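You operate a simulated robot arm through the tools that you are given. There is no shell and no other tool. Be economical: measure what you need, move in short steps, check, and stop when the job is done.

You are at the controls of a simulated robot arm. One attempt, no reset.

## Task
Take the stay away, shut and lock the side window, then draw the blind across.
Fine: stay on the sill next to the thermometer, on its floor press side; window shut before the blind moves; the thermometer shows 21 C.
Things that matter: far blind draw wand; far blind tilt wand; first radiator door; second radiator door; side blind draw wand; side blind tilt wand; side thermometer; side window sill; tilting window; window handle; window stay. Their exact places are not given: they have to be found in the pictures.

Only the result counts: the job must be done as asked and must still hold three seconds after the hand-in. Knocking over, shifting, dropping, spilling or breaking anything else fails it.

## Robot
A 7-joint arm with a two-finger parallel gripper on a trunk, on a base that drives. Base frame: it is fixed to the floor where the robot stands at the start and does not move with it; the origin is under the middle of the robot, x ahead of it, y to its left, z up; the surface under the hand at the start is at about z = 0.77. Units: m, rad, N and s.
With the tool pointing down near the work surface it reaches from about 0.34 to 0.86 m from the robot's upright axis, wherever it stands. Its first joint turns from -2.897 to 2.897 rad. Places, roughly: far blind draw wand [-8.1, 4.5, 1.6]; far blind tilt wand [-8.2, 4.5, 1.7]; first radiator door [0.6, 0.3, 0.4]; second radiator door [0.4, 0.7, 0.4]; side blind draw wand [0.6, 0.4, 1.6]; side blind tilt wand [0.6, 0.6, 1.7]; side thermometer [0.5, 0.8, 0.8]; side window sill [0.3, 1.4, 0.8]; tilting window [0.9, -0.1, 1.1]; window handle [0.8, -0.1, 1.4]; window stay (10x4x4 cm) [0.7, 0, 0.8]. Payload 3.43 kg.
Tool frame: the origin (TCP) lies between the finger pads and is the grasp point; the fingertips stand 0.034 m ahead of it; z points along the fingers, y is the line along which they close. The gripper opens to 0.128 m. The fingers are 0.024 m wide and 0.012 m thick; the gripper's body (0.048 by 0.13 m) begins 0.096 m behind the TCP.
Orientation is told as [roll, pitch, yaw] about the base's x, y, z axes, in that order, counted from this pose: with the fingers straight down and closing along the base's y, the tool's x points along the base's -x, its y along +y and its z along -z.

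## Interface
- The arm moves only by the tool arm_command. Its argument "moves" is one flat list of numbers, 7 for each row, row after row: the turn, a rotation vector about the tool's x, y, z in units of 6 degrees (1.0 is 6 degrees), then the shift along the tool's x, y, z in units of 30 mm (1.0 is 30 mm), then the gripper command, from -1 (fully open) to 1 (shut), values between in proportion. In form: [ax, ay, az, dx, dy, dz, grip, ax, ay, az, dx, dy, dz, grip, ...]. A call has 1 to 8 rows; each row shifts and turns the commanded pose from where the row before left it, along the tool's axes as they then stand. A call with a number of a shift or a turn outside -1 to 1 is refused whole. Each row takes 0.2 s and may step no farther than 0.05 m and 0.15 rad from the row before; otherwise, or with a gripper value out of range, the whole call is refused. Where a pose cannot be reached the arm comes as near as it can. A force on the tool above 90 N (or 10 N above the force at the start of the call, whichever is more), or a blocked arm, ends the call early, and 0.2 s more pass. The fingers move at their own pace (about 0.153 m/s each) and stop on an object; they squeeze with about 33 N. The grip force told is the motor's: it shows also when the fingers shut on nothing. Time passes only in rows, and 0.2 s behind the last, so rows that do not move let the fingers close. It gives the time, the measured TCP pose, the force on the tool (base axes), the opening and the grip force at its end, in the units of the frame above (readings bear some noise), with the torque about the TCP (base axes, N m) and any sound that the robot's microphone picked up, and new pictures: "views" is both (left out), scene, wrist or none.
- Cameras (640 x 400 px; columns grow to the right, rows downward): "scene" is now at [0.1792, 0.0411, 1.5662]; the picture's right is [0.47, -0.88, 0.00], its down [-0.56, -0.30, -0.77] and it looks along [0.68, 0.36, -0.64] (base axes); focal length 214 px, centre (320, 200). "wrist" rides on the gripper at [0.076, -0.011, -0.16] in the tool frame; the picture's right is [0.15, 0.99, 0.00], its down [-0.88, 0.13, -0.46] and it looks along [-0.45, 0.07, 0.89] (tool axes); focal length 234 px, centre (320, 200).
- roll_base(legs): drives the robot by 1 to 6 legs, each [ahead, turn to the left] in m and rad, along the robot's own axes; the way and the turn of a leg run together, so that a leg with both is an arc; at most 1.5 m and 3.142 rad a leg. The arm and the cameras ride along, it lands a little off, and it stops where it bumps. It gives what a move gives, and a new picture of the scene camera.
- head_to(pan, tilt): turns the head with the scene camera to pan (to the left, within 2.304 rad either way) and tilt (down, from -0.506 to 1.204), counted from straight ahead of the robot. It gives what a move gives, and a new picture of the scene camera.
- pixel_to_xyz(camera, pixels): for up to 12 pixels [column, row] of the newest picture of that camera ("zoom" is the newest enlarged one), the place [x, y, z] in the base frame of the surface seen there, good to about 0.003 m. The clock stands still meanwhile.
- close_up(camera, box): a new picture of the part [left, top, right, bottom] of that camera's present view, enlarged. The clock stands still meanwhile.
- job_done(): hands the job in; it is judged then, once.

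Go step by step. Measure first, check grasps and placings, and put right what went wrong. The budget is 80 turns and 260 pictures, counting those below and the enlarged ones. Unless the task says otherwise, let go and move clear before handing in, and close with one line.

The tools are called as name(argument=value, ...) on one line, values as JSON. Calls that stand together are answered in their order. arm_command: Moves the arm, as the interface text tells. Its arguments: {"type":"object","properties":{"moves":{"type":"array","items":{"type":"number"}},"views":{"type":"string","enum":["both","scene","wrist","none"]}},"required":["moves"]} The other tools are called the same way: roll_base (legs) drives the base; head_to (pan, tilt) turns the head that bears the scene camera; pixel_to_xyz (camera, pixels) gives the place of the surface under pixels of a picture; close_up (camera, box) takes an enlarged picture of a part of a camera's view; job_done () hands the job in.

At the start:

```text
clock: 0.0
tool_pos: [0.5841, 0.269, 1.1501]
ee_rot: [0.0, 0.0, -0.001]
wrist_force: [0.0, -0.3, -0.4]
moment: [0.04, 0.03, -0.01]
width: 0.1281
gripper_force: 0.2
robot x, y, heading: [0.0001, -0.0003, -0.0]
head pan, tilt: [0.494, 0.691]
```

scene: 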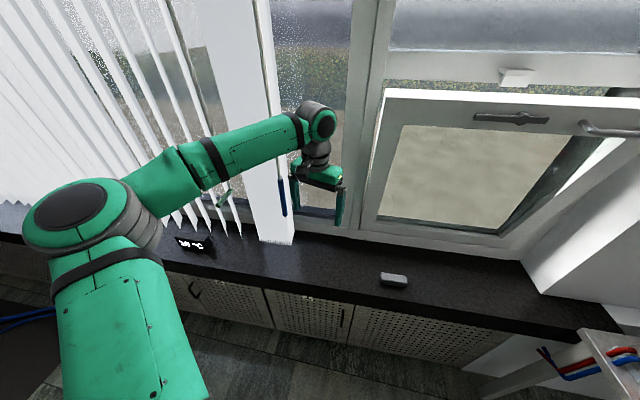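
wrist: 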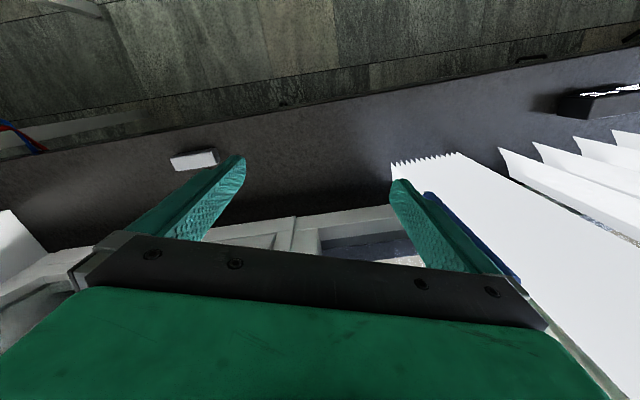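

The scene shows the tilted-in window (around 510,115 is its handle), a grey block on the sill at (393,280), and the thermometer at (193,243). I'll enlarge these and measure them.

close_up(camera="scene", box=[360, 60, 640, 240])

close_up(camera="scene", box=[150, 180, 310, 280])

pixel_to_xyz(camera="scene", pixels=[[393, 280], [383, 277], [406, 282], [193, 243], [515, 118], [482, 117], [545, 122], [517, 75], [385, 100], [365, 215], [500, 230], [282, 200]])

head_to(pan=0.0, tilt=0.3)

```text
2.22 times, centred on (500, 150) of scene
```

zoom: 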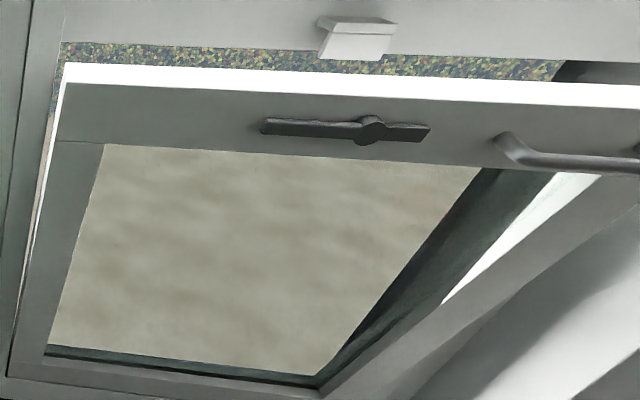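

```text
4.00 times, centred on (230, 230) of scene
```

zoom: 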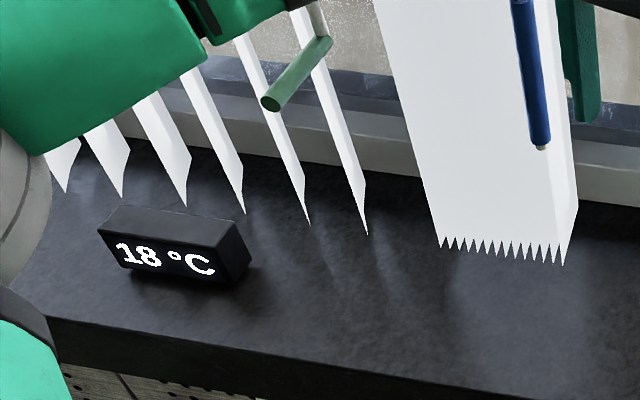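

```text
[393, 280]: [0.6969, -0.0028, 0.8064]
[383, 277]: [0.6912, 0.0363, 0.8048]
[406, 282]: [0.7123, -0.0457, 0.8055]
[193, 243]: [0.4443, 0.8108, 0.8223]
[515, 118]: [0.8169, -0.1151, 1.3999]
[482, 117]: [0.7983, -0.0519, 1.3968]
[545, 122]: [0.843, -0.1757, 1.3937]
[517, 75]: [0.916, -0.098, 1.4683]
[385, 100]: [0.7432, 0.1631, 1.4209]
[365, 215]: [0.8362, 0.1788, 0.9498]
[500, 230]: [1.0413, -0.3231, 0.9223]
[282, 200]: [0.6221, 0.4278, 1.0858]
```

```text
clock: 0.9
tool_pos: [0.5827, 0.2694, 1.1503]
ee_rot: [0.0, 0.001, 0.001]
wrist_force: [0.4, 1.0, 0.4]
moment: [0.02, -0.02, 0.01]
width: 0.1282
gripper_force: 0.0
robot x, y, heading: [0.0026, 0.0, 0.003]
head pan, tilt: [0.0, 0.3]
```

scene: 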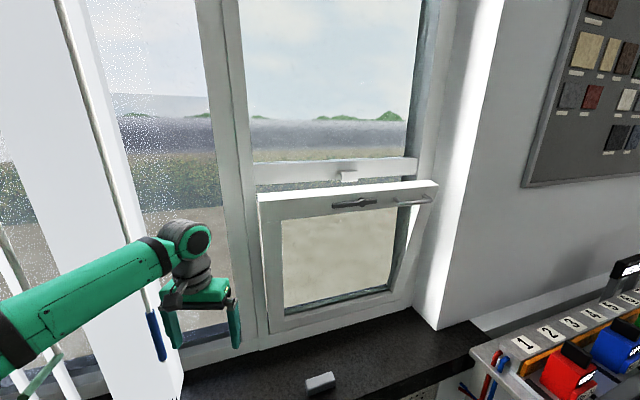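

The thermometer reads 18 °C now; the stay is at about [0.70, 0, 0.79]. I'll look around for the floor press and the layout of the blind.

head_to(pan=-1.2, tilt=0.3)

head_to(pan=-2.3, tilt=0.3)

head_to(pan=2.3, tilt=0.3)

head_to(pan=1.3, tilt=0.3)

head_to(pan=0.6, tilt=-0.3)

```text
clock: 2.3
tool_pos: [0.584, 0.2685, 1.1506]
ee_rot: [0.0, 0.0, -0.001]
wrist_force: [0.4, 0.6, 0.1]
moment: [0.02, -0.02, 0.03]
width: 0.1279
gripper_force: 0.2
robot x, y, heading: [0.0005, 0.0009, -0.002]
head pan, tilt: [-1.201, 0.3]
```

scene: 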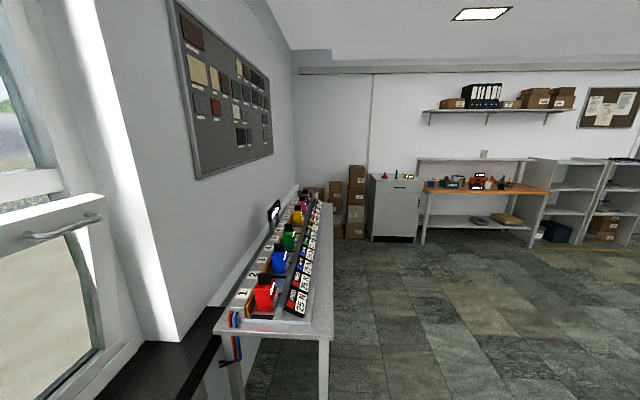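

```text
clock: 3.7
tool_pos: [0.5835, 0.2689, 1.1501]
ee_rot: [-0.001, -0.001, 0.0]
wrist_force: [-0.3, 0.0, -0.2]
moment: [-0.01, -0.01, 0.03]
width: 0.1281
gripper_force: 0.0
robot x, y, heading: [0.0022, -0.0021, -0.003]
head pan, tilt: [-2.3, 0.3]
```

scene: 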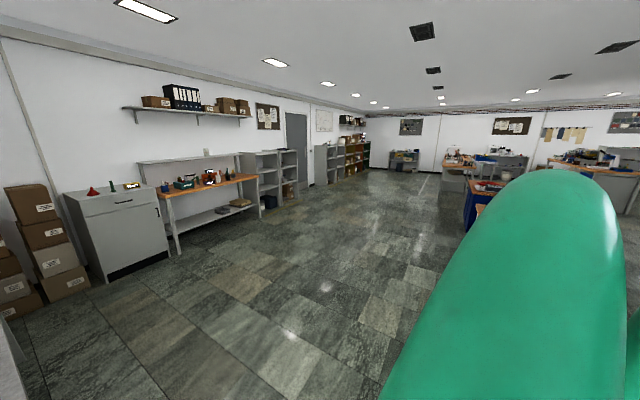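

```text
clock: 7.3
tool_pos: [0.5844, 0.2686, 1.1509]
ee_rot: [-0.001, -0.001, 0.001]
wrist_force: [-0.6, 0.1, -0.2]
moment: [0.0, 0.01, 0.01]
width: 0.1282
gripper_force: 0.1
robot x, y, heading: [0.0013, -0.0007, 0.003]
head pan, tilt: [2.3, 0.3]
```

scene: 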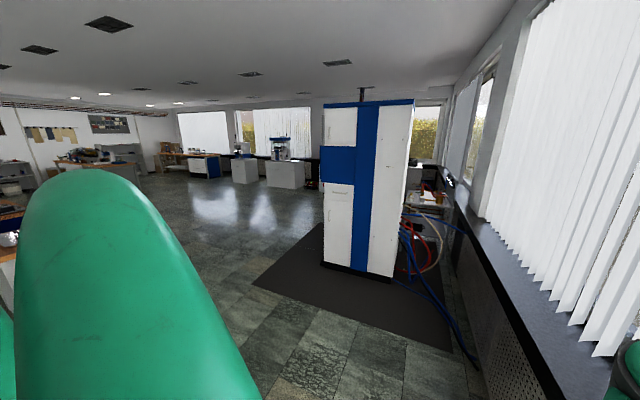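

```text
clock: 8.6
tool_pos: [0.5839, 0.2688, 1.1497]
ee_rot: [0.001, 0.002, 0.002]
wrist_force: [-0.1, -0.5, -0.2]
moment: [-0.01, 0.0, 0.04]
width: 0.128
gripper_force: 0.1
robot x, y, heading: [0.0012, 0.0028, 0.002]
head pan, tilt: [1.3, 0.3]
```

scene: 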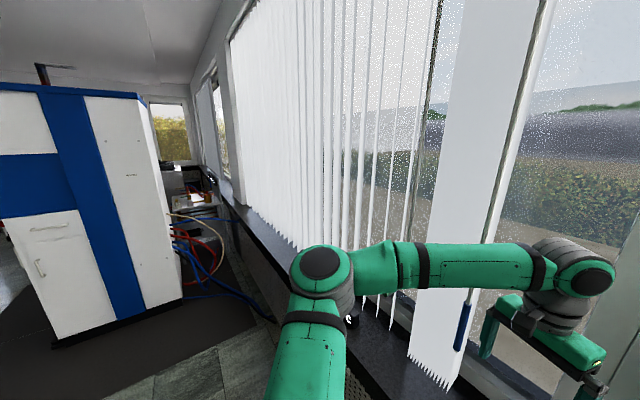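

```text
clock: 9.7
tool_pos: [0.583, 0.2681, 1.1487]
ee_rot: [0.0, -0.002, 0.0]
wrist_force: [-1.0, 0.8, -0.2]
moment: [-0.01, 0.02, 0.0]
width: 0.1279
gripper_force: 0.1
robot x, y, heading: [-0.0014, 0.0021, 0.003]
head pan, tilt: [0.6, -0.3]
```

scene: 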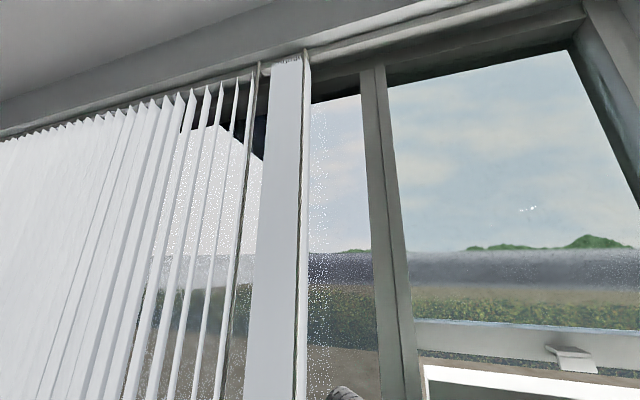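

I need to identify the floor press, so I'll look at the far ends of the room enlarged.

head_to(pan=2.3, tilt=0.3)

close_up(camera="scene", box=[150, 90, 330, 202])

close_up(camera="scene", box=[0, 90, 160, 190])

close_up(camera="scene", box=[380, 90, 540, 190])

pixel_to_xyz(camera="scene", pixels=[[281, 148], [242, 150], [281, 175], [365, 180], [202, 130], [285, 130], [246, 170]])

head_to(pan=-2.3, tilt=0.2)

close_up(camera="scene", box=[340, 100, 640, 290])

```text
clock: 11.4
tool_pos: [0.5846, 0.2692, 1.1496]
ee_rot: [-0.001, 0.0, 0.0]
wrist_force: [0.6, -0.1, -0.1]
moment: [0.0, -0.01, -0.03]
width: 0.128
gripper_force: 0.0
robot x, y, heading: [-0.0016, -0.0018, -0.002]
head pan, tilt: [2.3, 0.3]
```

scene: 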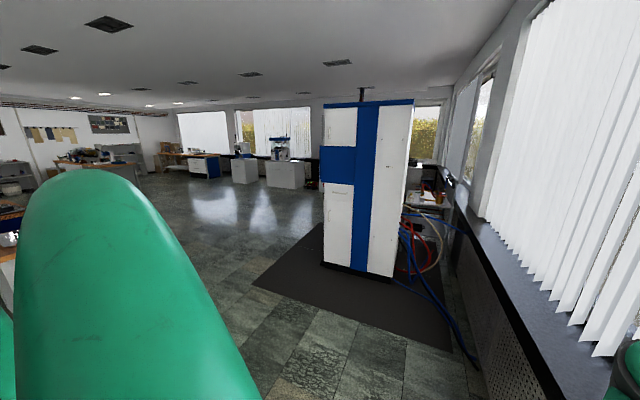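

```text
3.56 times, centred on (240, 146) of scene
```

zoom: 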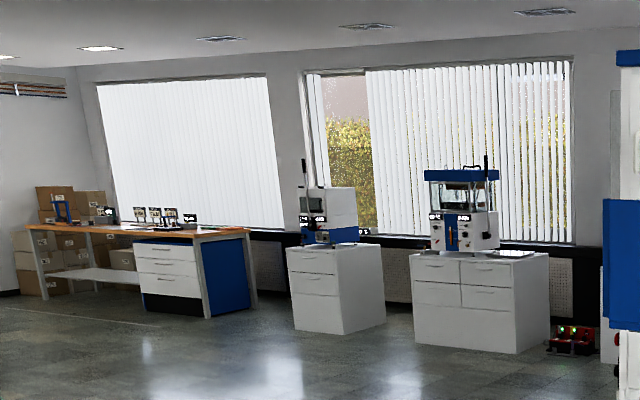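

```text
4.00 times, centred on (80, 140) of scene
```

zoom: 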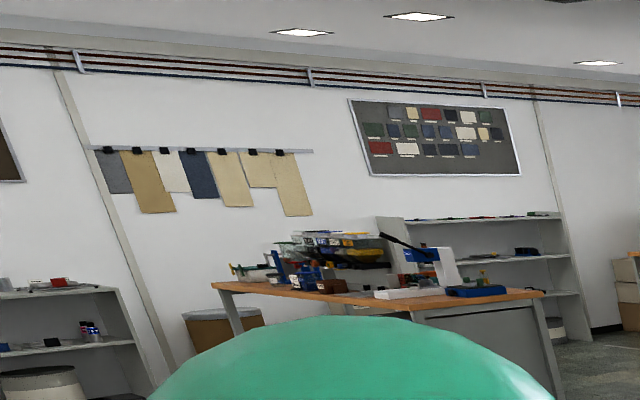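

```text
4.00 times, centred on (460, 140) of scene
```

zoom: 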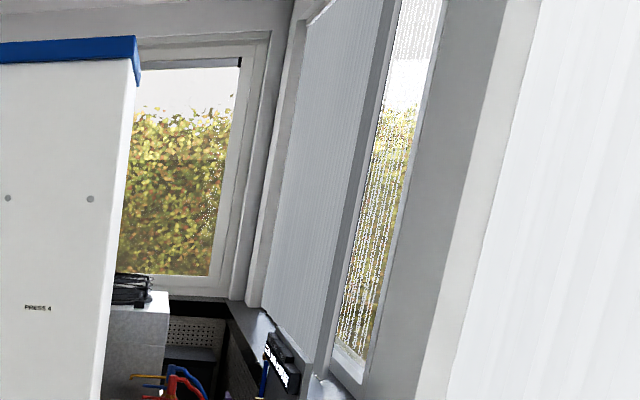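

```text
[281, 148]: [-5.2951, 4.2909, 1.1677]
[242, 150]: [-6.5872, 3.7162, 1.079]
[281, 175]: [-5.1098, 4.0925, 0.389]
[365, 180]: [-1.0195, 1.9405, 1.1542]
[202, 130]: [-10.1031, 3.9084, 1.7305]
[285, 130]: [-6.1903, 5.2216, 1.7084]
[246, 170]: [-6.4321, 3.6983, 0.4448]
```

```text
clock: 15.1
tool_pos: [0.5843, 0.2686, 1.1501]
ee_rot: [0.0, -0.001, 0.001]
wrist_force: [-0.3, -0.3, 0.6]
moment: [-0.01, 0.02, 0.0]
width: 0.1279
gripper_force: 0.1
robot x, y, heading: [-0.0004, 0.0004, 0.004]
head pan, tilt: [-2.3, 0.201]
```

scene: 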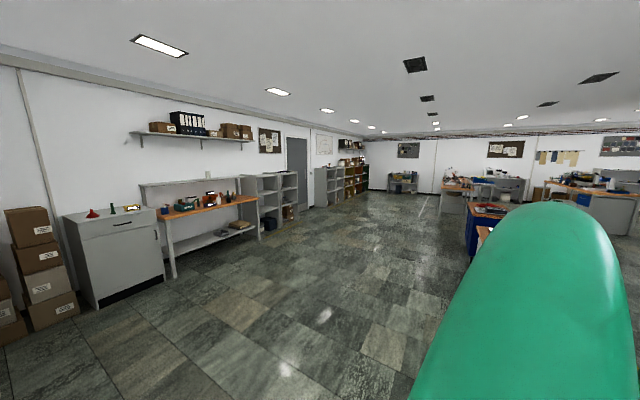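

```text
2.11 times, centred on (490, 195) of scene
```

zoom: 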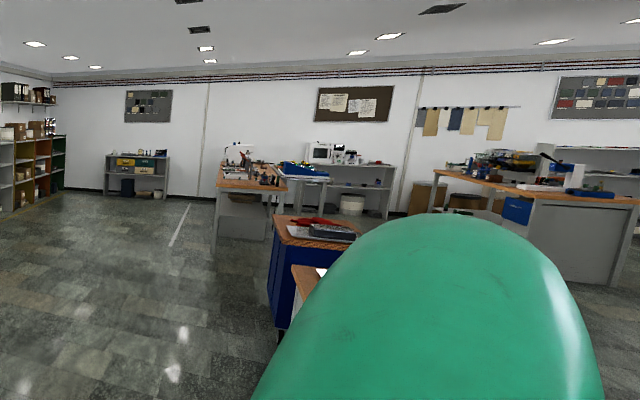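

The cabinet labelled "PRESS 4" at (365,180) stands on the floor on the +y side, so the stay goes on the +y side of the thermometer. Now I'll measure the sill, the slats and the thermometer.

head_to(pan=1.2, tilt=0.75)

close_up(camera="scene", box=[240, 100, 480, 250])

head_to(pan=0.3, tilt=0.9)

close_up(camera="scene", box=[200, 100, 520, 300])

```text
clock: 18.0
tool_pos: [0.5833, 0.2692, 1.1492]
ee_rot: [0.0, 0.001, 0.002]
wrist_force: [-0.7, -0.5, -0.1]
moment: [-0.01, -0.02, 0.02]
width: 0.1277
gripper_force: 0.0
robot x, y, heading: [-0.003, -0.0002, 0.001]
head pan, tilt: [1.201, 0.75]
```

scene: 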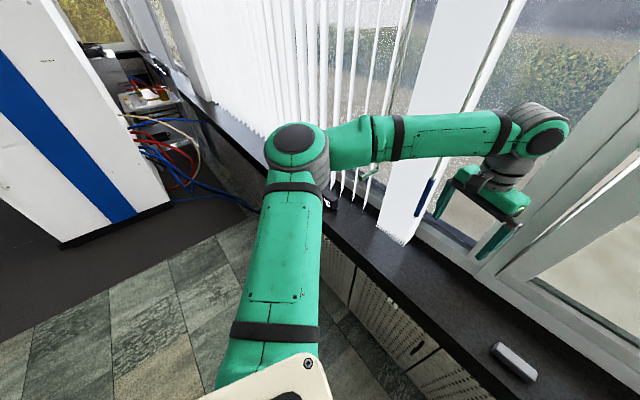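

```text
2.67 times, centred on (360, 175) of scene
```

zoom: 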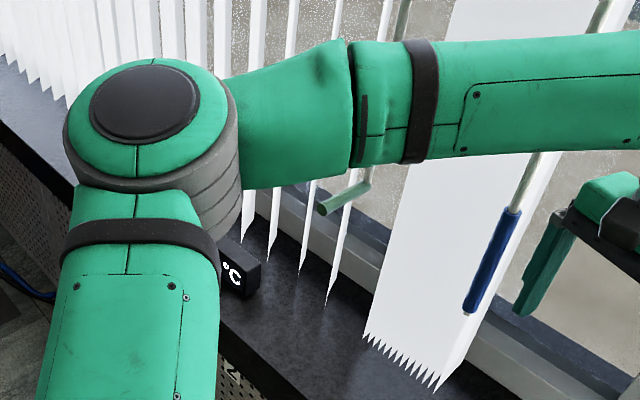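

```text
clock: 19.2
tool_pos: [0.585, 0.2706, 1.1501]
ee_rot: [-0.001, 0.001, 0.001]
wrist_force: [-0.1, -0.1, -0.1]
moment: [0.01, 0.03, 0.01]
width: 0.1277
gripper_force: 0.1
robot x, y, heading: [0.0005, 0.0019, -0.004]
head pan, tilt: [0.3, 0.901]
```

scene: 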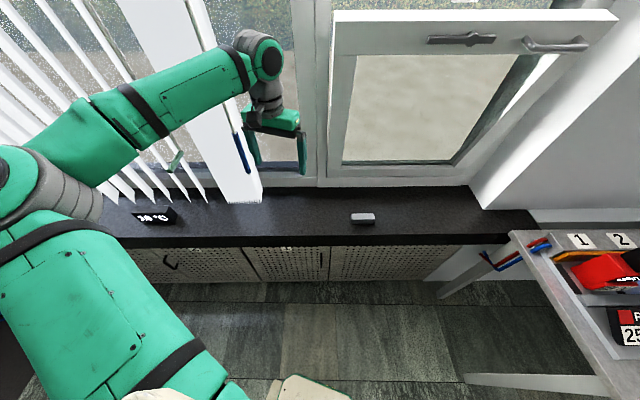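

```text
2.00 times, centred on (360, 200) of scene
```

zoom: 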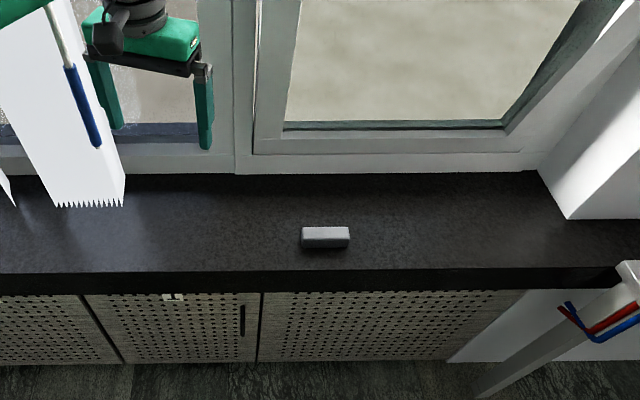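

The stay sits clear on the sill at zoom (325,237). I'll enlarge the thermometer and the radiator doors and measure points on the sill.

close_up(camera="scene", box=[95, 180, 191, 240])

close_up(camera="scene", box=[130, 230, 354, 370])

close_up(camera="scene", box=[340, 200, 388, 230])

pixel_to_xyz(camera="scene", pixels=[[351, 215], [374, 215], [351, 221], [374, 221], [362, 217], [300, 235], [300, 193], [285, 247], [240, 200], [259, 201], [207, 201], [177, 222]])

pixel_to_xyz(camera="scene", pixels=[[139, 218], [169, 220], [172, 210], [150, 205], [114, 202], [130, 202], [186, 202], [180, 157], [248, 170], [237, 138], [462, 39], [555, 45]])

```text
6.67 times, centred on (143, 210) of scene
```

zoom: 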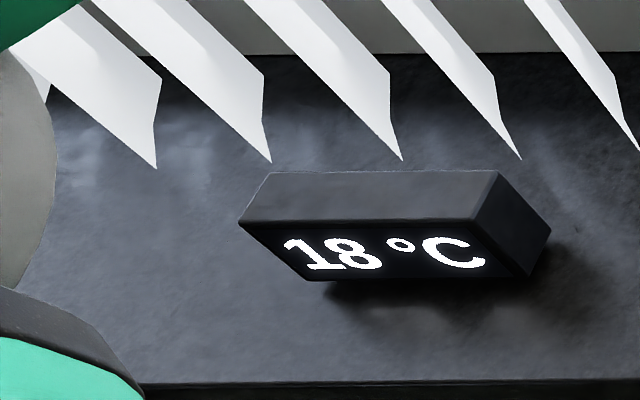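

```text
2.86 times, centred on (242, 300) of scene
```

zoom: 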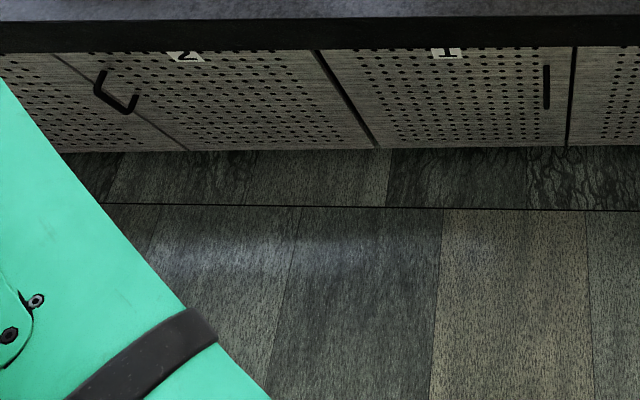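

```text
13.33 times, centred on (364, 215) of scene
```

zoom: 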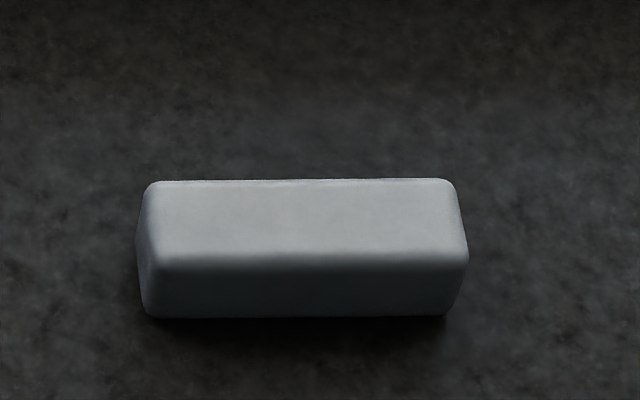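

```text
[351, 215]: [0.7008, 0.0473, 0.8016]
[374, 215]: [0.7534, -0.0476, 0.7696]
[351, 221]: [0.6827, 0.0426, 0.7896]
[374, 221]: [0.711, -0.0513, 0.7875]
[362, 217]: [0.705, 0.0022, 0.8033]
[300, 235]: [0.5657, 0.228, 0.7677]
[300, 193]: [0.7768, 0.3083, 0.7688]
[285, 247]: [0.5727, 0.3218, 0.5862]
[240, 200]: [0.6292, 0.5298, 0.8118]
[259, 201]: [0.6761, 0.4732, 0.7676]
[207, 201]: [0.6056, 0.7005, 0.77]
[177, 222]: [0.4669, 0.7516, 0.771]
```

```text
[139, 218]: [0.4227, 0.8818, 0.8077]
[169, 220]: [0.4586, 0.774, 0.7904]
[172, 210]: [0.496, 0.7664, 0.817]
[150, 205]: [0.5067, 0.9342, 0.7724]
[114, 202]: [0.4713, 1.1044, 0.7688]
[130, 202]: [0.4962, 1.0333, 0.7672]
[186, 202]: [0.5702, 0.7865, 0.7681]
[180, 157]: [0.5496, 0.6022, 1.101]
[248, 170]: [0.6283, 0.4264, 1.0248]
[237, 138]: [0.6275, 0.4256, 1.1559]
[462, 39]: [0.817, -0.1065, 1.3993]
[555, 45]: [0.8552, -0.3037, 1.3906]
```

The stay's centre is about (0.713, 0.0), long axis along the wall (~18° yaw). I'll turn the gripper 18°, descend and move above the stay.

pixel_to_xyz(camera="scene", pixels=[[362.7, 214.5], [362.7, 218], [352.5, 216.5], [373.5, 216.5], [118, 205], [136, 205]])

arm_command(moves=[0, 0, -1, 0, 0, 1, -1, 0, 0, -1, 0, 0, 1, -1, 0, 0, -1, 0, 0, 1, -1, 0, 0, 0, 0, 0, 1, -1, 0, 0, 0, 0, 0, 1, -1, 0, 0, 0, 0, 0, 1, -1, 0, 0, 0, 0, -1, 0, -1, 0, 0, 0, 0, -1, 0, -1], views="none")

arm_command(moves=[0, 0, 0, -0.16, -1, 0, -1, 0, 0, 0, -0.16, -1, 0, -1, 0, 0, 0, -0.16, -1, 0, -1, 0, 0, 0, -0.16, -1, 0, -1, 0, 0, 0, -0.16, -1, 0, -1, 0, 0, 0, -0.16, -1, 0, -1, 0, 0, 0, -0.16, -1, 0, -1, 0, 0, 0, -0.16, -0.86, 0, -1])

```text
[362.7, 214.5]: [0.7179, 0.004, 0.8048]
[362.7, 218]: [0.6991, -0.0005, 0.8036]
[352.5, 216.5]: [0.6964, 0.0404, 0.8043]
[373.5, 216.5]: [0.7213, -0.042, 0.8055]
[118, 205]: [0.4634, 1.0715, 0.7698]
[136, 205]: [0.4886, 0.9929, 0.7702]
```

```text
clock: 21.0
tool_pos: [0.6049, 0.2121, 0.9716]
ee_rot: [0.0, 0.0, 0.314]
wrist_force: [-0.2, 1.0, -0.8]
moment: [0.01, 0.0, -0.01]
width: 0.128
gripper_force: 0.2
robot x, y, heading: [0.0013, 0.0006, 0.002]
head pan, tilt: [0.3, 0.901]
```

```text
clock: 22.8
tool_pos: [0.7139, -0.0007, 0.9706]
ee_rot: [0.0, 0.0, 0.316]
wrist_force: [0.4, -0.2, -1.0]
moment: [-0.05, -0.04, -0.01]
width: 0.1282
gripper_force: 0.0
robot x, y, heading: [-0.0011, -0.0003, -0.001]
head pan, tilt: [0.3, 0.901]
```

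scene: 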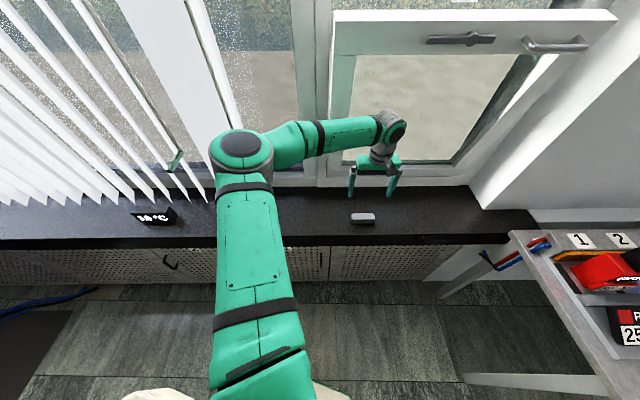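
wrist: 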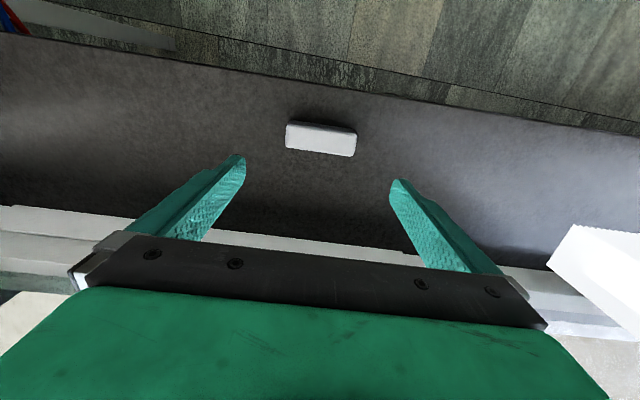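

The gripper is over the stay (wrist 320,138). I'll descend to z≈0.81 and close on its ends.

arm_command(moves=[0, 0, 0, 0.15, 0, 1, -1, 0, 0, 0, 0, 0, 1, -1, 0, 0, 0, 0, 0, 1, -1, 0, 0, 0, 0, 0, 1, -1, 0, 0, 0, 0, 0, 1, -1, 0, 0, 0, 0, 0, 0.35, -1, 0, 0, 0, 0, 0, 0, -1])

```text
clock: 24.4
tool_pos: [0.7078, -0.0023, 0.8083]
ee_rot: [0.0, 0.001, 0.315]
wrist_force: [-0.3, -0.3, -0.2]
moment: [-0.01, 0.03, 0.03]
width: 0.1282
gripper_force: 0.1
robot x, y, heading: [0.0004, 0.0002, -0.002]
head pan, tilt: [0.3, 0.901]
```

scene: 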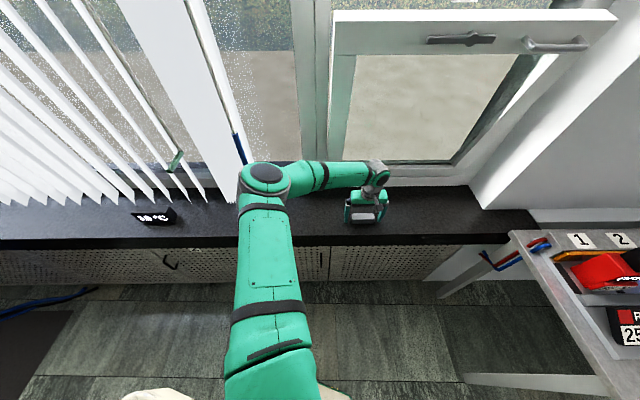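
wrist: 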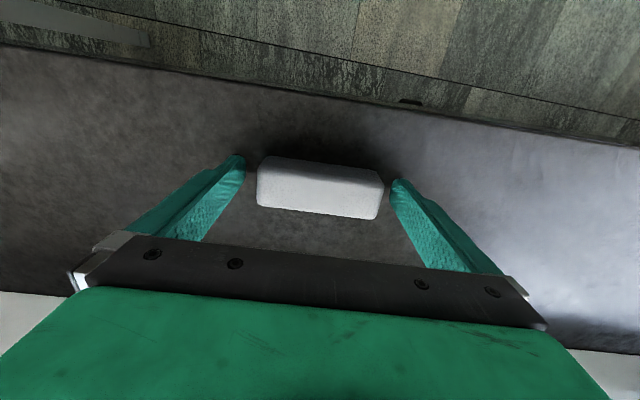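

The stay lies between the finger tips. Closing and lifting.

arm_command(moves=[0, 0, 0, 0, 0, 0, 1, 0, 0, 0, 0, 0, 0, 1, 0, 0, 0, 0, 0, 0, 1, 0, 0, 0, 0, 0, -1, 1, 0, 0, 0, 0, 0, -1, 1, 0, 0, 0, 0, 0, -1, 1])

```text
clock: 25.8
tool_pos: [0.708, -0.0033, 0.8982]
ee_rot: [0.0, -0.001, 0.317]
wrist_force: [-0.8, -0.5, -0.3]
moment: [0.02, 0.0, 0.01]
width: 0.0
gripper_force: 33.3
robot x, y, heading: [-0.0029, 0.0008, -0.001]
head pan, tilt: [0.3, 0.901]
```

scene: 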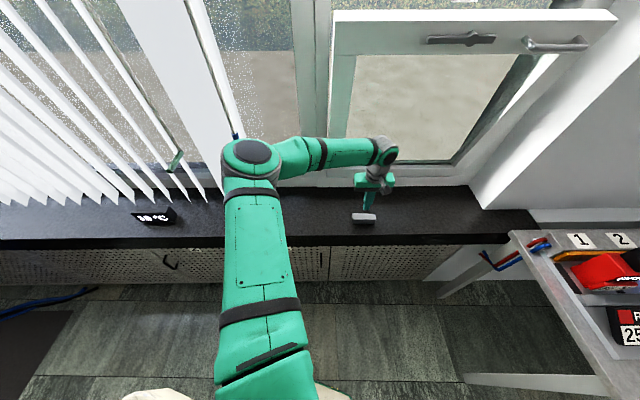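
wrist: 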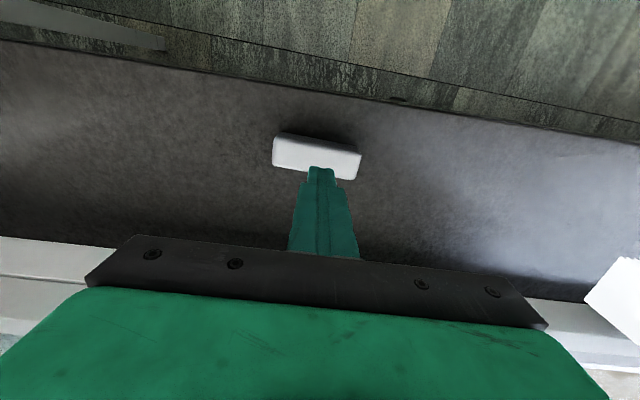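

The fingers shut on nothing; the stay still lies at wrist (315,155). I'll measure it and the fingertips again.

pixel_to_xyz(camera="wrist", pixels=[[315, 155], [279, 150], [354, 162], [290, 140], [340, 148], [317, 133], [315, 162], [320, 180]])

pixel_to_xyz(camera="scene", pixels=[[364, 216], [354, 215], [374, 215], [364, 221]])

close_up(camera="scene", box=[330, 150, 410, 230])

```text
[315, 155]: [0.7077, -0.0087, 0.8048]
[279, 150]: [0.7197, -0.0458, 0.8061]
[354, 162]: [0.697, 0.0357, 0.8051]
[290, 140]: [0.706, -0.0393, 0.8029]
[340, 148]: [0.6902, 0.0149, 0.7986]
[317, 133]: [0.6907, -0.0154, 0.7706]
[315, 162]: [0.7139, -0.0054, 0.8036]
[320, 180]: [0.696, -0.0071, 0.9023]
```

```text
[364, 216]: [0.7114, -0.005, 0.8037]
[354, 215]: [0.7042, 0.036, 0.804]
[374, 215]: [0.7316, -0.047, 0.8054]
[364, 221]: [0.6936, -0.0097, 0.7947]
```

```text
5.00 times, centred on (370, 190) of scene
```

zoom: 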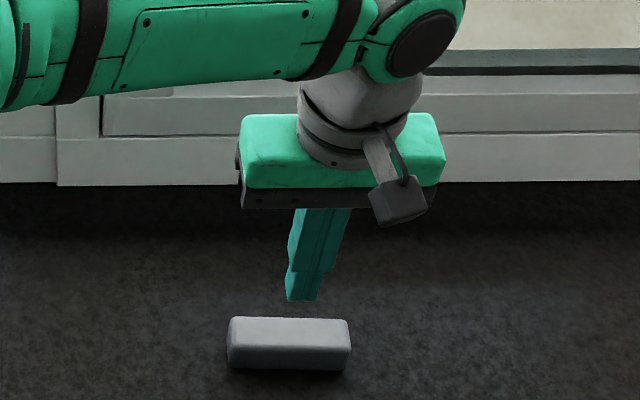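

The stay is at about (0.709, −0.005), barely shifted; the end grip slipped. I'll turn the gripper 90° to take it across its 4 cm width.

arm_command(moves=[0, 0, 1, 0, 0, 0, -1, 0, 0, 1, 0, 0, 0, -1, 0, 0, 1, 0, 0, 0, -1, 0, 0, 1, 0, 0, 0, -1, 0, 0, 1, 0, 0, 0, -1, 0, 0, 1, 0, 0, 0, -1, 0, 0, 1, 0, 0, 0, -1, 0, 0, 1, 0, 0, 0, -1], views="none")

arm_command(moves=[0, 0, 1, 0, 0, 0, -1, 0, 0, 1, 0, 0, 0, -1, 0, 0, 1, 0, 0, 0, -1, 0, 0, 1, 0, 0, 0, -1, 0, 0, 1, 0, 0, 0, -1, 0, 0, 1, 0, 0, 0, -1, 0, 0, 1, 0, 0, 0, -1, 0, 0, 0, 0, 0, 0, -1])

pixel_to_xyz(camera="scene", pixels=[[133, 200], [116, 199], [152, 198], [170, 198], [83, 199], [205, 196], [99, 196], [140, 213], [155, 210]])

```text
clock: 27.6
tool_pos: [0.7071, -0.0017, 0.8991]
ee_rot: [0.0, 0.0, -0.525]
wrist_force: [0.0, 0.2, 0.1]
moment: [-0.01, -0.02, -0.03]
width: 0.128
gripper_force: 0.1
robot x, y, heading: [-0.0028, 0.0029, 0.002]
head pan, tilt: [0.3, 0.901]
```

```text
clock: 29.4
tool_pos: [0.7089, -0.0023, 0.8987]
ee_rot: [0.0, 0.001, -0.68]
wrist_force: [-0.3, -0.1, -0.1]
moment: [0.03, 0.01, 0.01]
width: 0.128
gripper_force: 0.2
out of reach, approached as far as the arm can: row 2, 3, 4, 5, 6, 7
robot x, y, heading: [0.0007, -0.0031, -0.002]
head pan, tilt: [0.3, 0.901]
```

scene: 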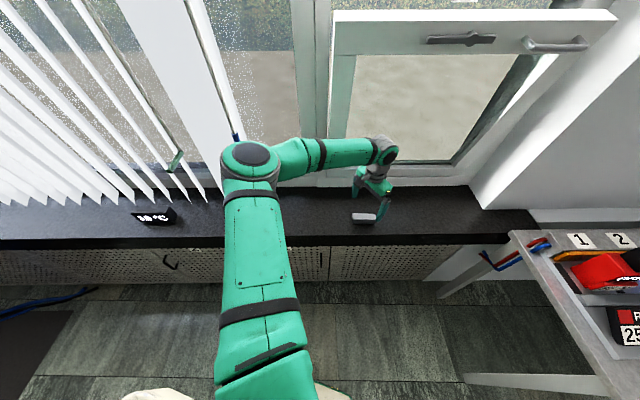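
wrist: 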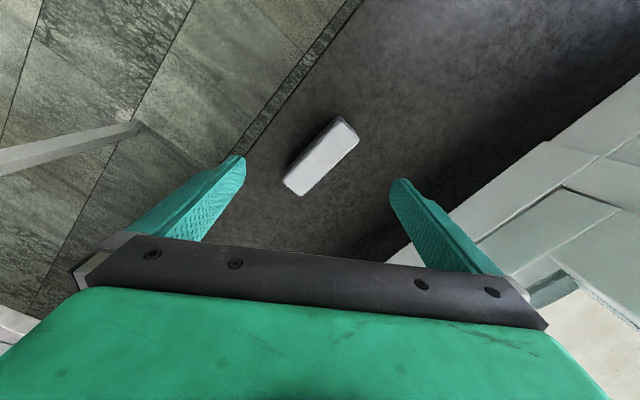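

```text
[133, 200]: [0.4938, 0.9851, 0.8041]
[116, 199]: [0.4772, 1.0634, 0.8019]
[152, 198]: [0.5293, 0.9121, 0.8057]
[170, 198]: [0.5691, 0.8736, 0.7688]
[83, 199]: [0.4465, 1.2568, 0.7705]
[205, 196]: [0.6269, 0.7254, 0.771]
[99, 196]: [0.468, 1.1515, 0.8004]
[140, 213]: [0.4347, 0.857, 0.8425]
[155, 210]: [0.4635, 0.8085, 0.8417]
```

That direction hits a joint limit at yaw −0.68, so I'll rotate the other way towards yaw +1.885.

arm_command(moves=[0, 0, -1, 0, 0, 0, -1, 0, 0, -1, 0, 0, 0, -1, 0, 0, -1, 0, 0, 0, -1, 0, 0, -1, 0, 0, 0, -1, 0, 0, -1, 0, 0, 0, -1, 0, 0, -1, 0, 0, 0, -1, 0, 0, -1, 0, 0, 0, -1, 0, 0, -1, 0, 0, 0, -1], views="none")

arm_command(moves=[0, 0, -1, 0, 0, 0, -1, 0, 0, -1, 0, 0, 0, -1, 0, 0, -1, 0, 0, 0, -1, 0, 0, -1, 0, 0, 0, -1, 0, 0, -1, 0, 0, 0, -1, 0, 0, -1, 0, 0, 0, -1, 0, 0, -1, 0, 0, 0, -1, 0, 0, -1, 0, 0, 0, -1], views="none")

arm_command(moves=[0, 0, -1, 0, 0, 0, -1, 0, 0, -1, 0, 0, 0, -1, 0, 0, -1, 0, 0, 0, -1, 0, 0, -1, 0, 0, 0, -1, 0, 0, -1, 0, 0, 0, -1, 0, 0, -1, 0, 0, 0, -1, 0, 0, -1, 0, 0, 0, -1, 0, 0, -1, 0, 0, 0, -1])

```text
clock: 31.2
tool_pos: [0.7075, -0.0013, 0.8997]
ee_rot: [-0.001, -0.001, 0.16]
wrist_force: [0.3, 0.4, 0.1]
moment: [0.0, 0.01, 0.01]
width: 0.1279
gripper_force: 0.1
robot x, y, heading: [0.0016, -0.0002, -0.004]
head pan, tilt: [0.3, 0.901]
```

```text
clock: 33.0
tool_pos: [0.7081, -0.003, 0.8995]
ee_rot: [0.0, -0.001, 0.996]
wrist_force: [-0.2, 0.0, 0.2]
moment: [0.0, 0.0, -0.03]
width: 0.1277
gripper_force: 0.1
robot x, y, heading: [0.0003, -0.0018, 0.003]
head pan, tilt: [0.3, 0.901]
```

```text
clock: 34.8
tool_pos: [0.7079, -0.0013, 0.8997]
ee_rot: [-0.001, 0.0, 1.835]
wrist_force: [0.3, -0.1, -0.4]
moment: [0.0, -0.01, -0.02]
width: 0.1278
gripper_force: 0.1
robot x, y, heading: [-0.0017, 0.0015, -0.002]
head pan, tilt: [0.3, 0.901]
```

scene: 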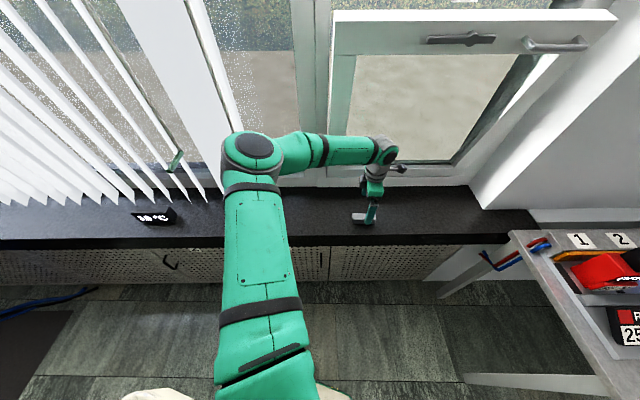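
wrist: 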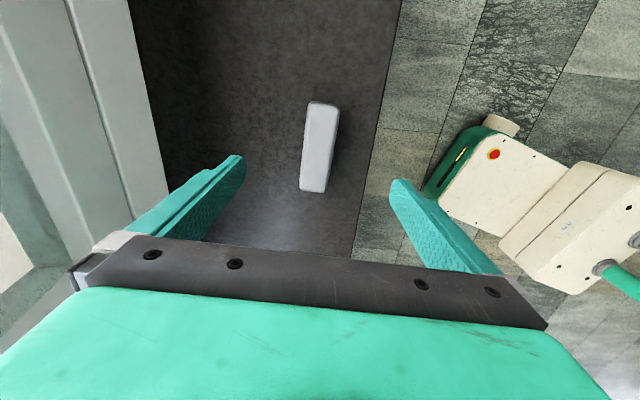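

Aligned now (yaw 1.835) with the stay between the fingers. Descending to 0.806 and closing, without lifting yet.

arm_command(moves=[0, 0, 0, 0.13, 0, 1, -1, 0, 0, 0, 0, 0, 1, -1, 0, 0, 0, 0, 0, 1, -1, 0, 0, 0, 0, 0, 0.1, -1, 0, 0, 0, 0, 0, 0, 1, 0, 0, 0, 0, 0, 0, 1, 0, 0, 0, 0, 0, 0, 1, 0, 0, 0, 0, 0, 0, 1])

```text
clock: 36.6
tool_pos: [0.7073, -0.0048, 0.8058]
ee_rot: [0.001, 0.001, 1.832]
wrist_force: [-0.1, -0.7, 0.9]
moment: [0.01, 0.02, 0.05]
width: 0.0341
gripper_force: 32.9
robot x, y, heading: [-0.0013, 0.0023, 0.0]
head pan, tilt: [0.3, 0.901]
```

scene: 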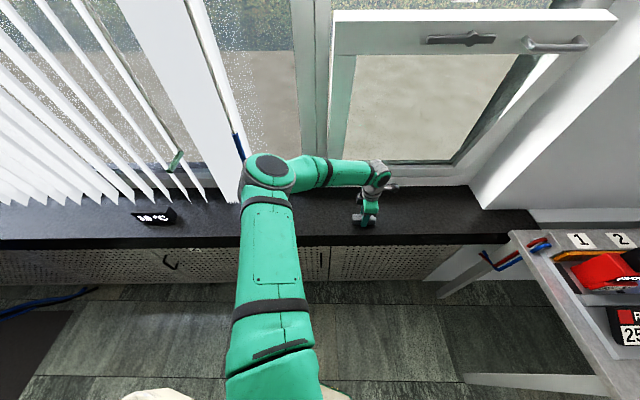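
wrist: 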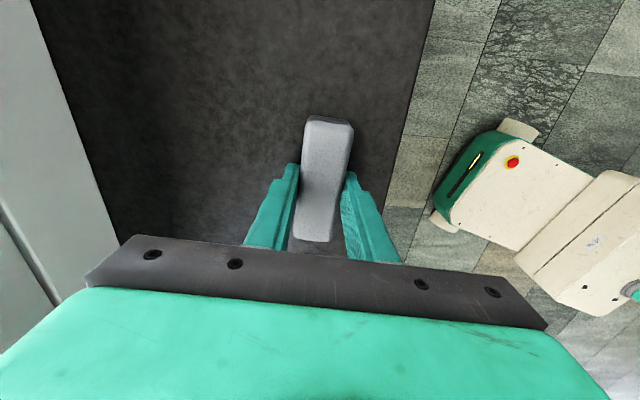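

Grip on the stay holds at 0.034 m. Lifting and drawing back from the window.

arm_command(moves=[0, 0, 0, 0, 0, -0.5, 1, 0, 0, 0, 0, 0, -0.7, 1, 0, 0, 0, 0, 0, -1, 1, 0, 0, 0, 0, 0, -1, 1, 0, 0, 0, 0, 0.5, -1, 1, 0, 0, 0, 0, 1, -0.5, 1, 0, 0, 0, 0, 1, 0, 1, 0, 0, 0, 0, 1, 0, 1], views="wrist")

arm_command(moves=[0, 0, 0, 0, 1, 0, 1, 0, 0, 0, 0, 1, 0, 1, 0, 0, 0, 0, 1, 0, 1, 0, 0, 0, 0, 1, 0, 1, 0, 0, 0, 0, 0.5, 0, 1], views="wrist")

```text
clock: 38.4
tool_pos: [0.6059, -0.0329, 0.9459]
ee_rot: [0.0, 0.001, 1.834]
wrist_force: [-0.3, 0.2, -1.4]
moment: [0.01, -0.02, -0.01]
width: 0.0342
gripper_force: 32.6
robot x, y, heading: [-0.0038, 0.0033, -0.001]
head pan, tilt: [0.3, 0.901]
```

wrist: 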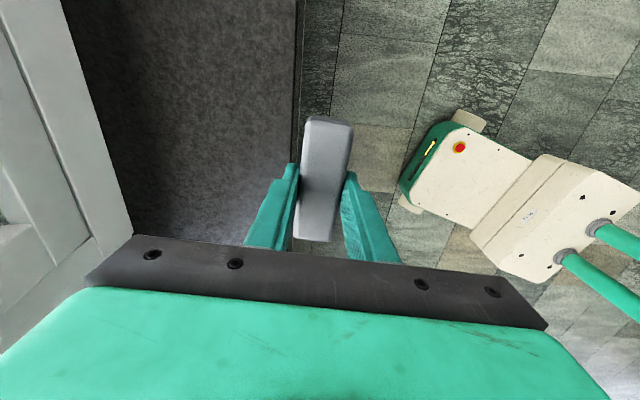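

```text
clock: 39.6
tool_pos: [0.4757, -0.067, 0.9486]
ee_rot: [0.0, 0.0, 1.833]
wrist_force: [0.3, 0.2, -1.7]
moment: [-0.02, -0.01, 0.01]
width: 0.0342
gripper_force: 32.8
robot x, y, heading: [-0.0029, 0.0014, 0.0]
head pan, tilt: [0.3, 0.901]
```

wrist: 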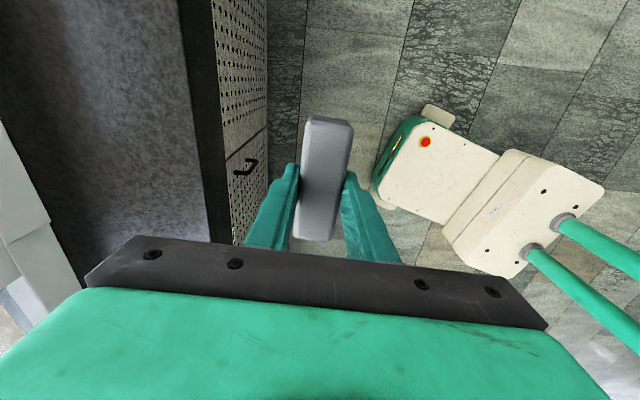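

The stay is held and clear. Before driving I'll check where the hose and mat on the floor lie.

head_to(pan=1.5, tilt=0.8)

pixel_to_xyz(camera="scene", pixels=[[320, 200], [300, 150], [350, 180], [380, 190], [250, 250], [330, 120], [200, 250], [280, 130], [360, 130]])

```text
clock: 41.0
tool_pos: [0.4767, -0.0672, 0.948]
ee_rot: [0.0, 0.0, 1.834]
wrist_force: [-0.1, 0.3, -0.7]
moment: [0.0, 0.02, -0.02]
width: 0.0342
gripper_force: 32.8
robot x, y, heading: [-0.0016, -0.0022, -0.0]
head pan, tilt: [1.499, 0.799]
```

scene: 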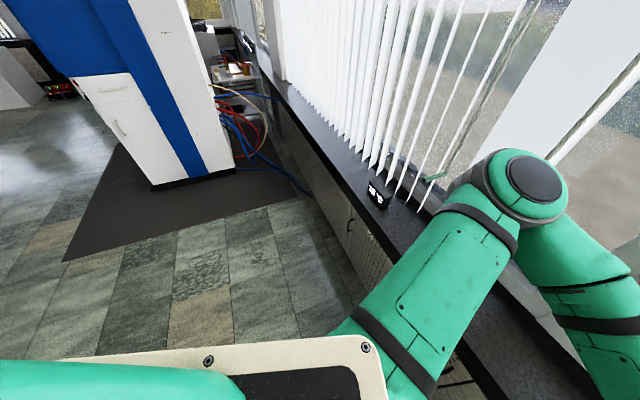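

```text
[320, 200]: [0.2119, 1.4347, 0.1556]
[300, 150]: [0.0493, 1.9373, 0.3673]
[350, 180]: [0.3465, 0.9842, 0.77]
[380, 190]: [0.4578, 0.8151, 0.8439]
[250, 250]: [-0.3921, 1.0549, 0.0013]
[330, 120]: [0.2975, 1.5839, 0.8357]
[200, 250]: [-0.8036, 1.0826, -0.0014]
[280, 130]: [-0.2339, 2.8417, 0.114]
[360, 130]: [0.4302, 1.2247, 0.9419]
```

The hose ends around y≈1.45, so driving ~0.6 m along the sill is clear. I'll check the elbow's reach before turning.

pixel_to_xyz(camera="scene", pixels=[[515, 180], [460, 215], [570, 200], [600, 280], [620, 330]])

```text
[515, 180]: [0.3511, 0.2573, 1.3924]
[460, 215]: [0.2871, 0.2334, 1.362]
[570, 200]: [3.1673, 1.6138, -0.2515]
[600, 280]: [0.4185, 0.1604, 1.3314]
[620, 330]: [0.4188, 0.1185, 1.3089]
```

The elbow stays within 0.5 m radius, so the turn is safe. Driving: turn 1.885 left, ahead 0.62, turn back −1.571.

roll_base(legs=[[0, 1.885], [0.62, 0], [0, -1.571]])

```text
clock: 53.9
tool_pos: [0.2932, 0.671, 0.9468]
ee_rot: [0.0, 0.0, 2.13]
wrist_force: [0.5, 0.0, -0.4]
moment: [-0.02, 0.0, 0.01]
width: 0.0339
gripper_force: 33.0
robot x, y, heading: [-0.1802, 0.5983, 0.291]
head pan, tilt: [1.499, 0.799]
```

scene: 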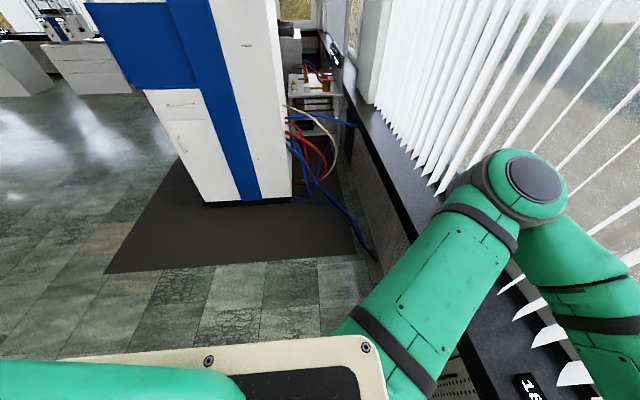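

Driven well: robot at (−0.18, 0.60). Now I'll look at the thermometer and the placing spot.

head_to(pan=0.45, tilt=0.9)

close_up(camera="scene", box=[200, 80, 520, 280])

```text
clock: 55.2
tool_pos: [0.2935, 0.6722, 0.9469]
ee_rot: [0.0, 0.0, 2.129]
wrist_force: [0.4, -0.3, -0.4]
moment: [-0.03, -0.02, 0.03]
width: 0.0344
gripper_force: 32.3
robot x, y, heading: [-0.1802, 0.5984, 0.296]
head pan, tilt: [0.45, 0.901]
```

scene: 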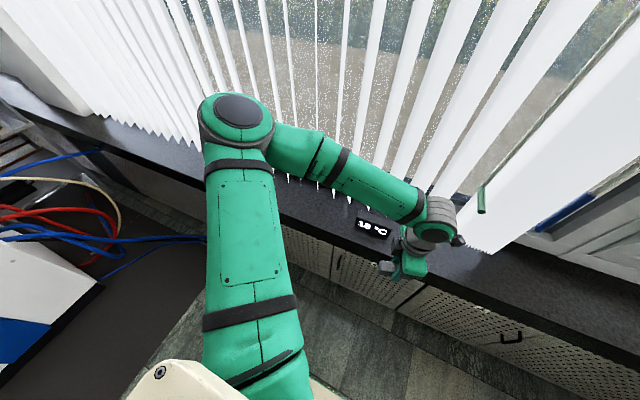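

```text
2.00 times, centred on (360, 180) of scene
```

zoom: 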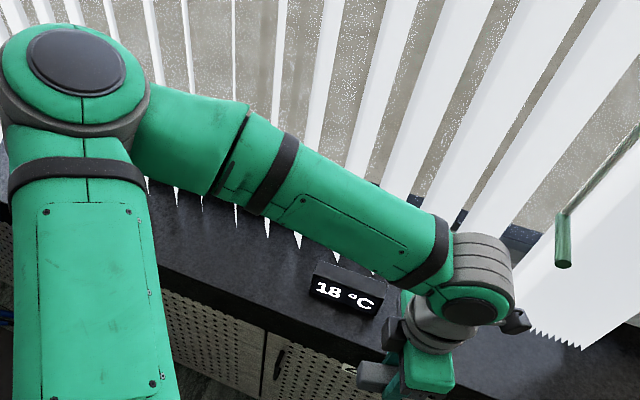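

I'll measure the thermometer corners and slat tips here.

pixel_to_xyz(camera="zoom", pixels=[[312, 290], [317, 266], [378, 296], [372, 315], [350, 267], [345, 288], [300, 246], [267, 234], [237, 228], [290, 270], [230, 250], [205, 205]])

```text
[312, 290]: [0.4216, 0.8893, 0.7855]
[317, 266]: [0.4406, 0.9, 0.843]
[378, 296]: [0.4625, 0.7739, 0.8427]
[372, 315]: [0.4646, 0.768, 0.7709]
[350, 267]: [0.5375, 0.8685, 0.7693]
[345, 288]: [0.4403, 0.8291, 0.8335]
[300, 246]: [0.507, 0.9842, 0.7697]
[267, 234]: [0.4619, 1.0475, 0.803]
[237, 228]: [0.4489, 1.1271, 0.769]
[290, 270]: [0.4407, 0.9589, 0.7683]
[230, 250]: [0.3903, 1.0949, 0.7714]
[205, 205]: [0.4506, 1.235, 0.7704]
```

Thermometer's press-side end is at u≈−0.718 along the wall; I'll place the stay centre at about (0.406, 0.966). First rotate and go along the wall, then in.

arm_command(moves=[0, 0, 1, -1, 0, 0, 1, 0, 0, 1, -1, 0, 0, 1, 0, 0, 0.33, -1, 0, 0, 1, 0, 0, 0, -1, 0, 0, 1, 0, 0, 0, -1, 0, 0, 1, 0, 0, 0, -1, -0.3, 0, 1, 0, 0, 0, -1, -0.5, 0, 1, 0, 0, 0, -0.5, -1, 0, 1], views="none")

arm_command(moves=[0, 0, 0, 0, -1, 0, 1, 0, 0, 0, 0, -1, 0, 1, 0, 0, 0, 0, -1, 0, 1, 0, 0, 0, 0, 0, 0, 1])

```text
clock: 57.0
tool_pos: [0.2638, 0.896, 0.9461]
ee_rot: [-0.002, 0.001, 1.887]
wrist_force: [-0.4, 0.4, -0.9]
moment: [0.0, -0.01, 0.0]
width: 0.0342
gripper_force: 32.9
robot x, y, heading: [-0.1809, 0.5948, 0.295]
head pan, tilt: [0.45, 0.901]
```

```text
clock: 58.0
tool_pos: [0.3503, 0.9228, 0.9476]
ee_rot: [0.0, 0.0, 1.884]
wrist_force: [-0.2, -0.1, -0.6]
moment: [0.01, 0.02, 0.02]
width: 0.0341
gripper_force: 33.0
robot x, y, heading: [-0.1817, 0.5937, 0.299]
head pan, tilt: [0.45, 0.901]
```

scene: 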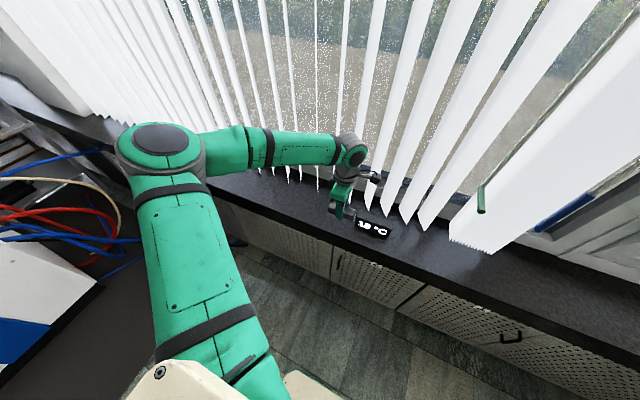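
wrist: 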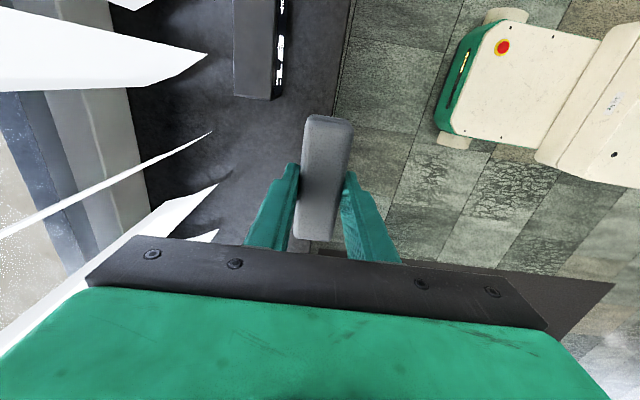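

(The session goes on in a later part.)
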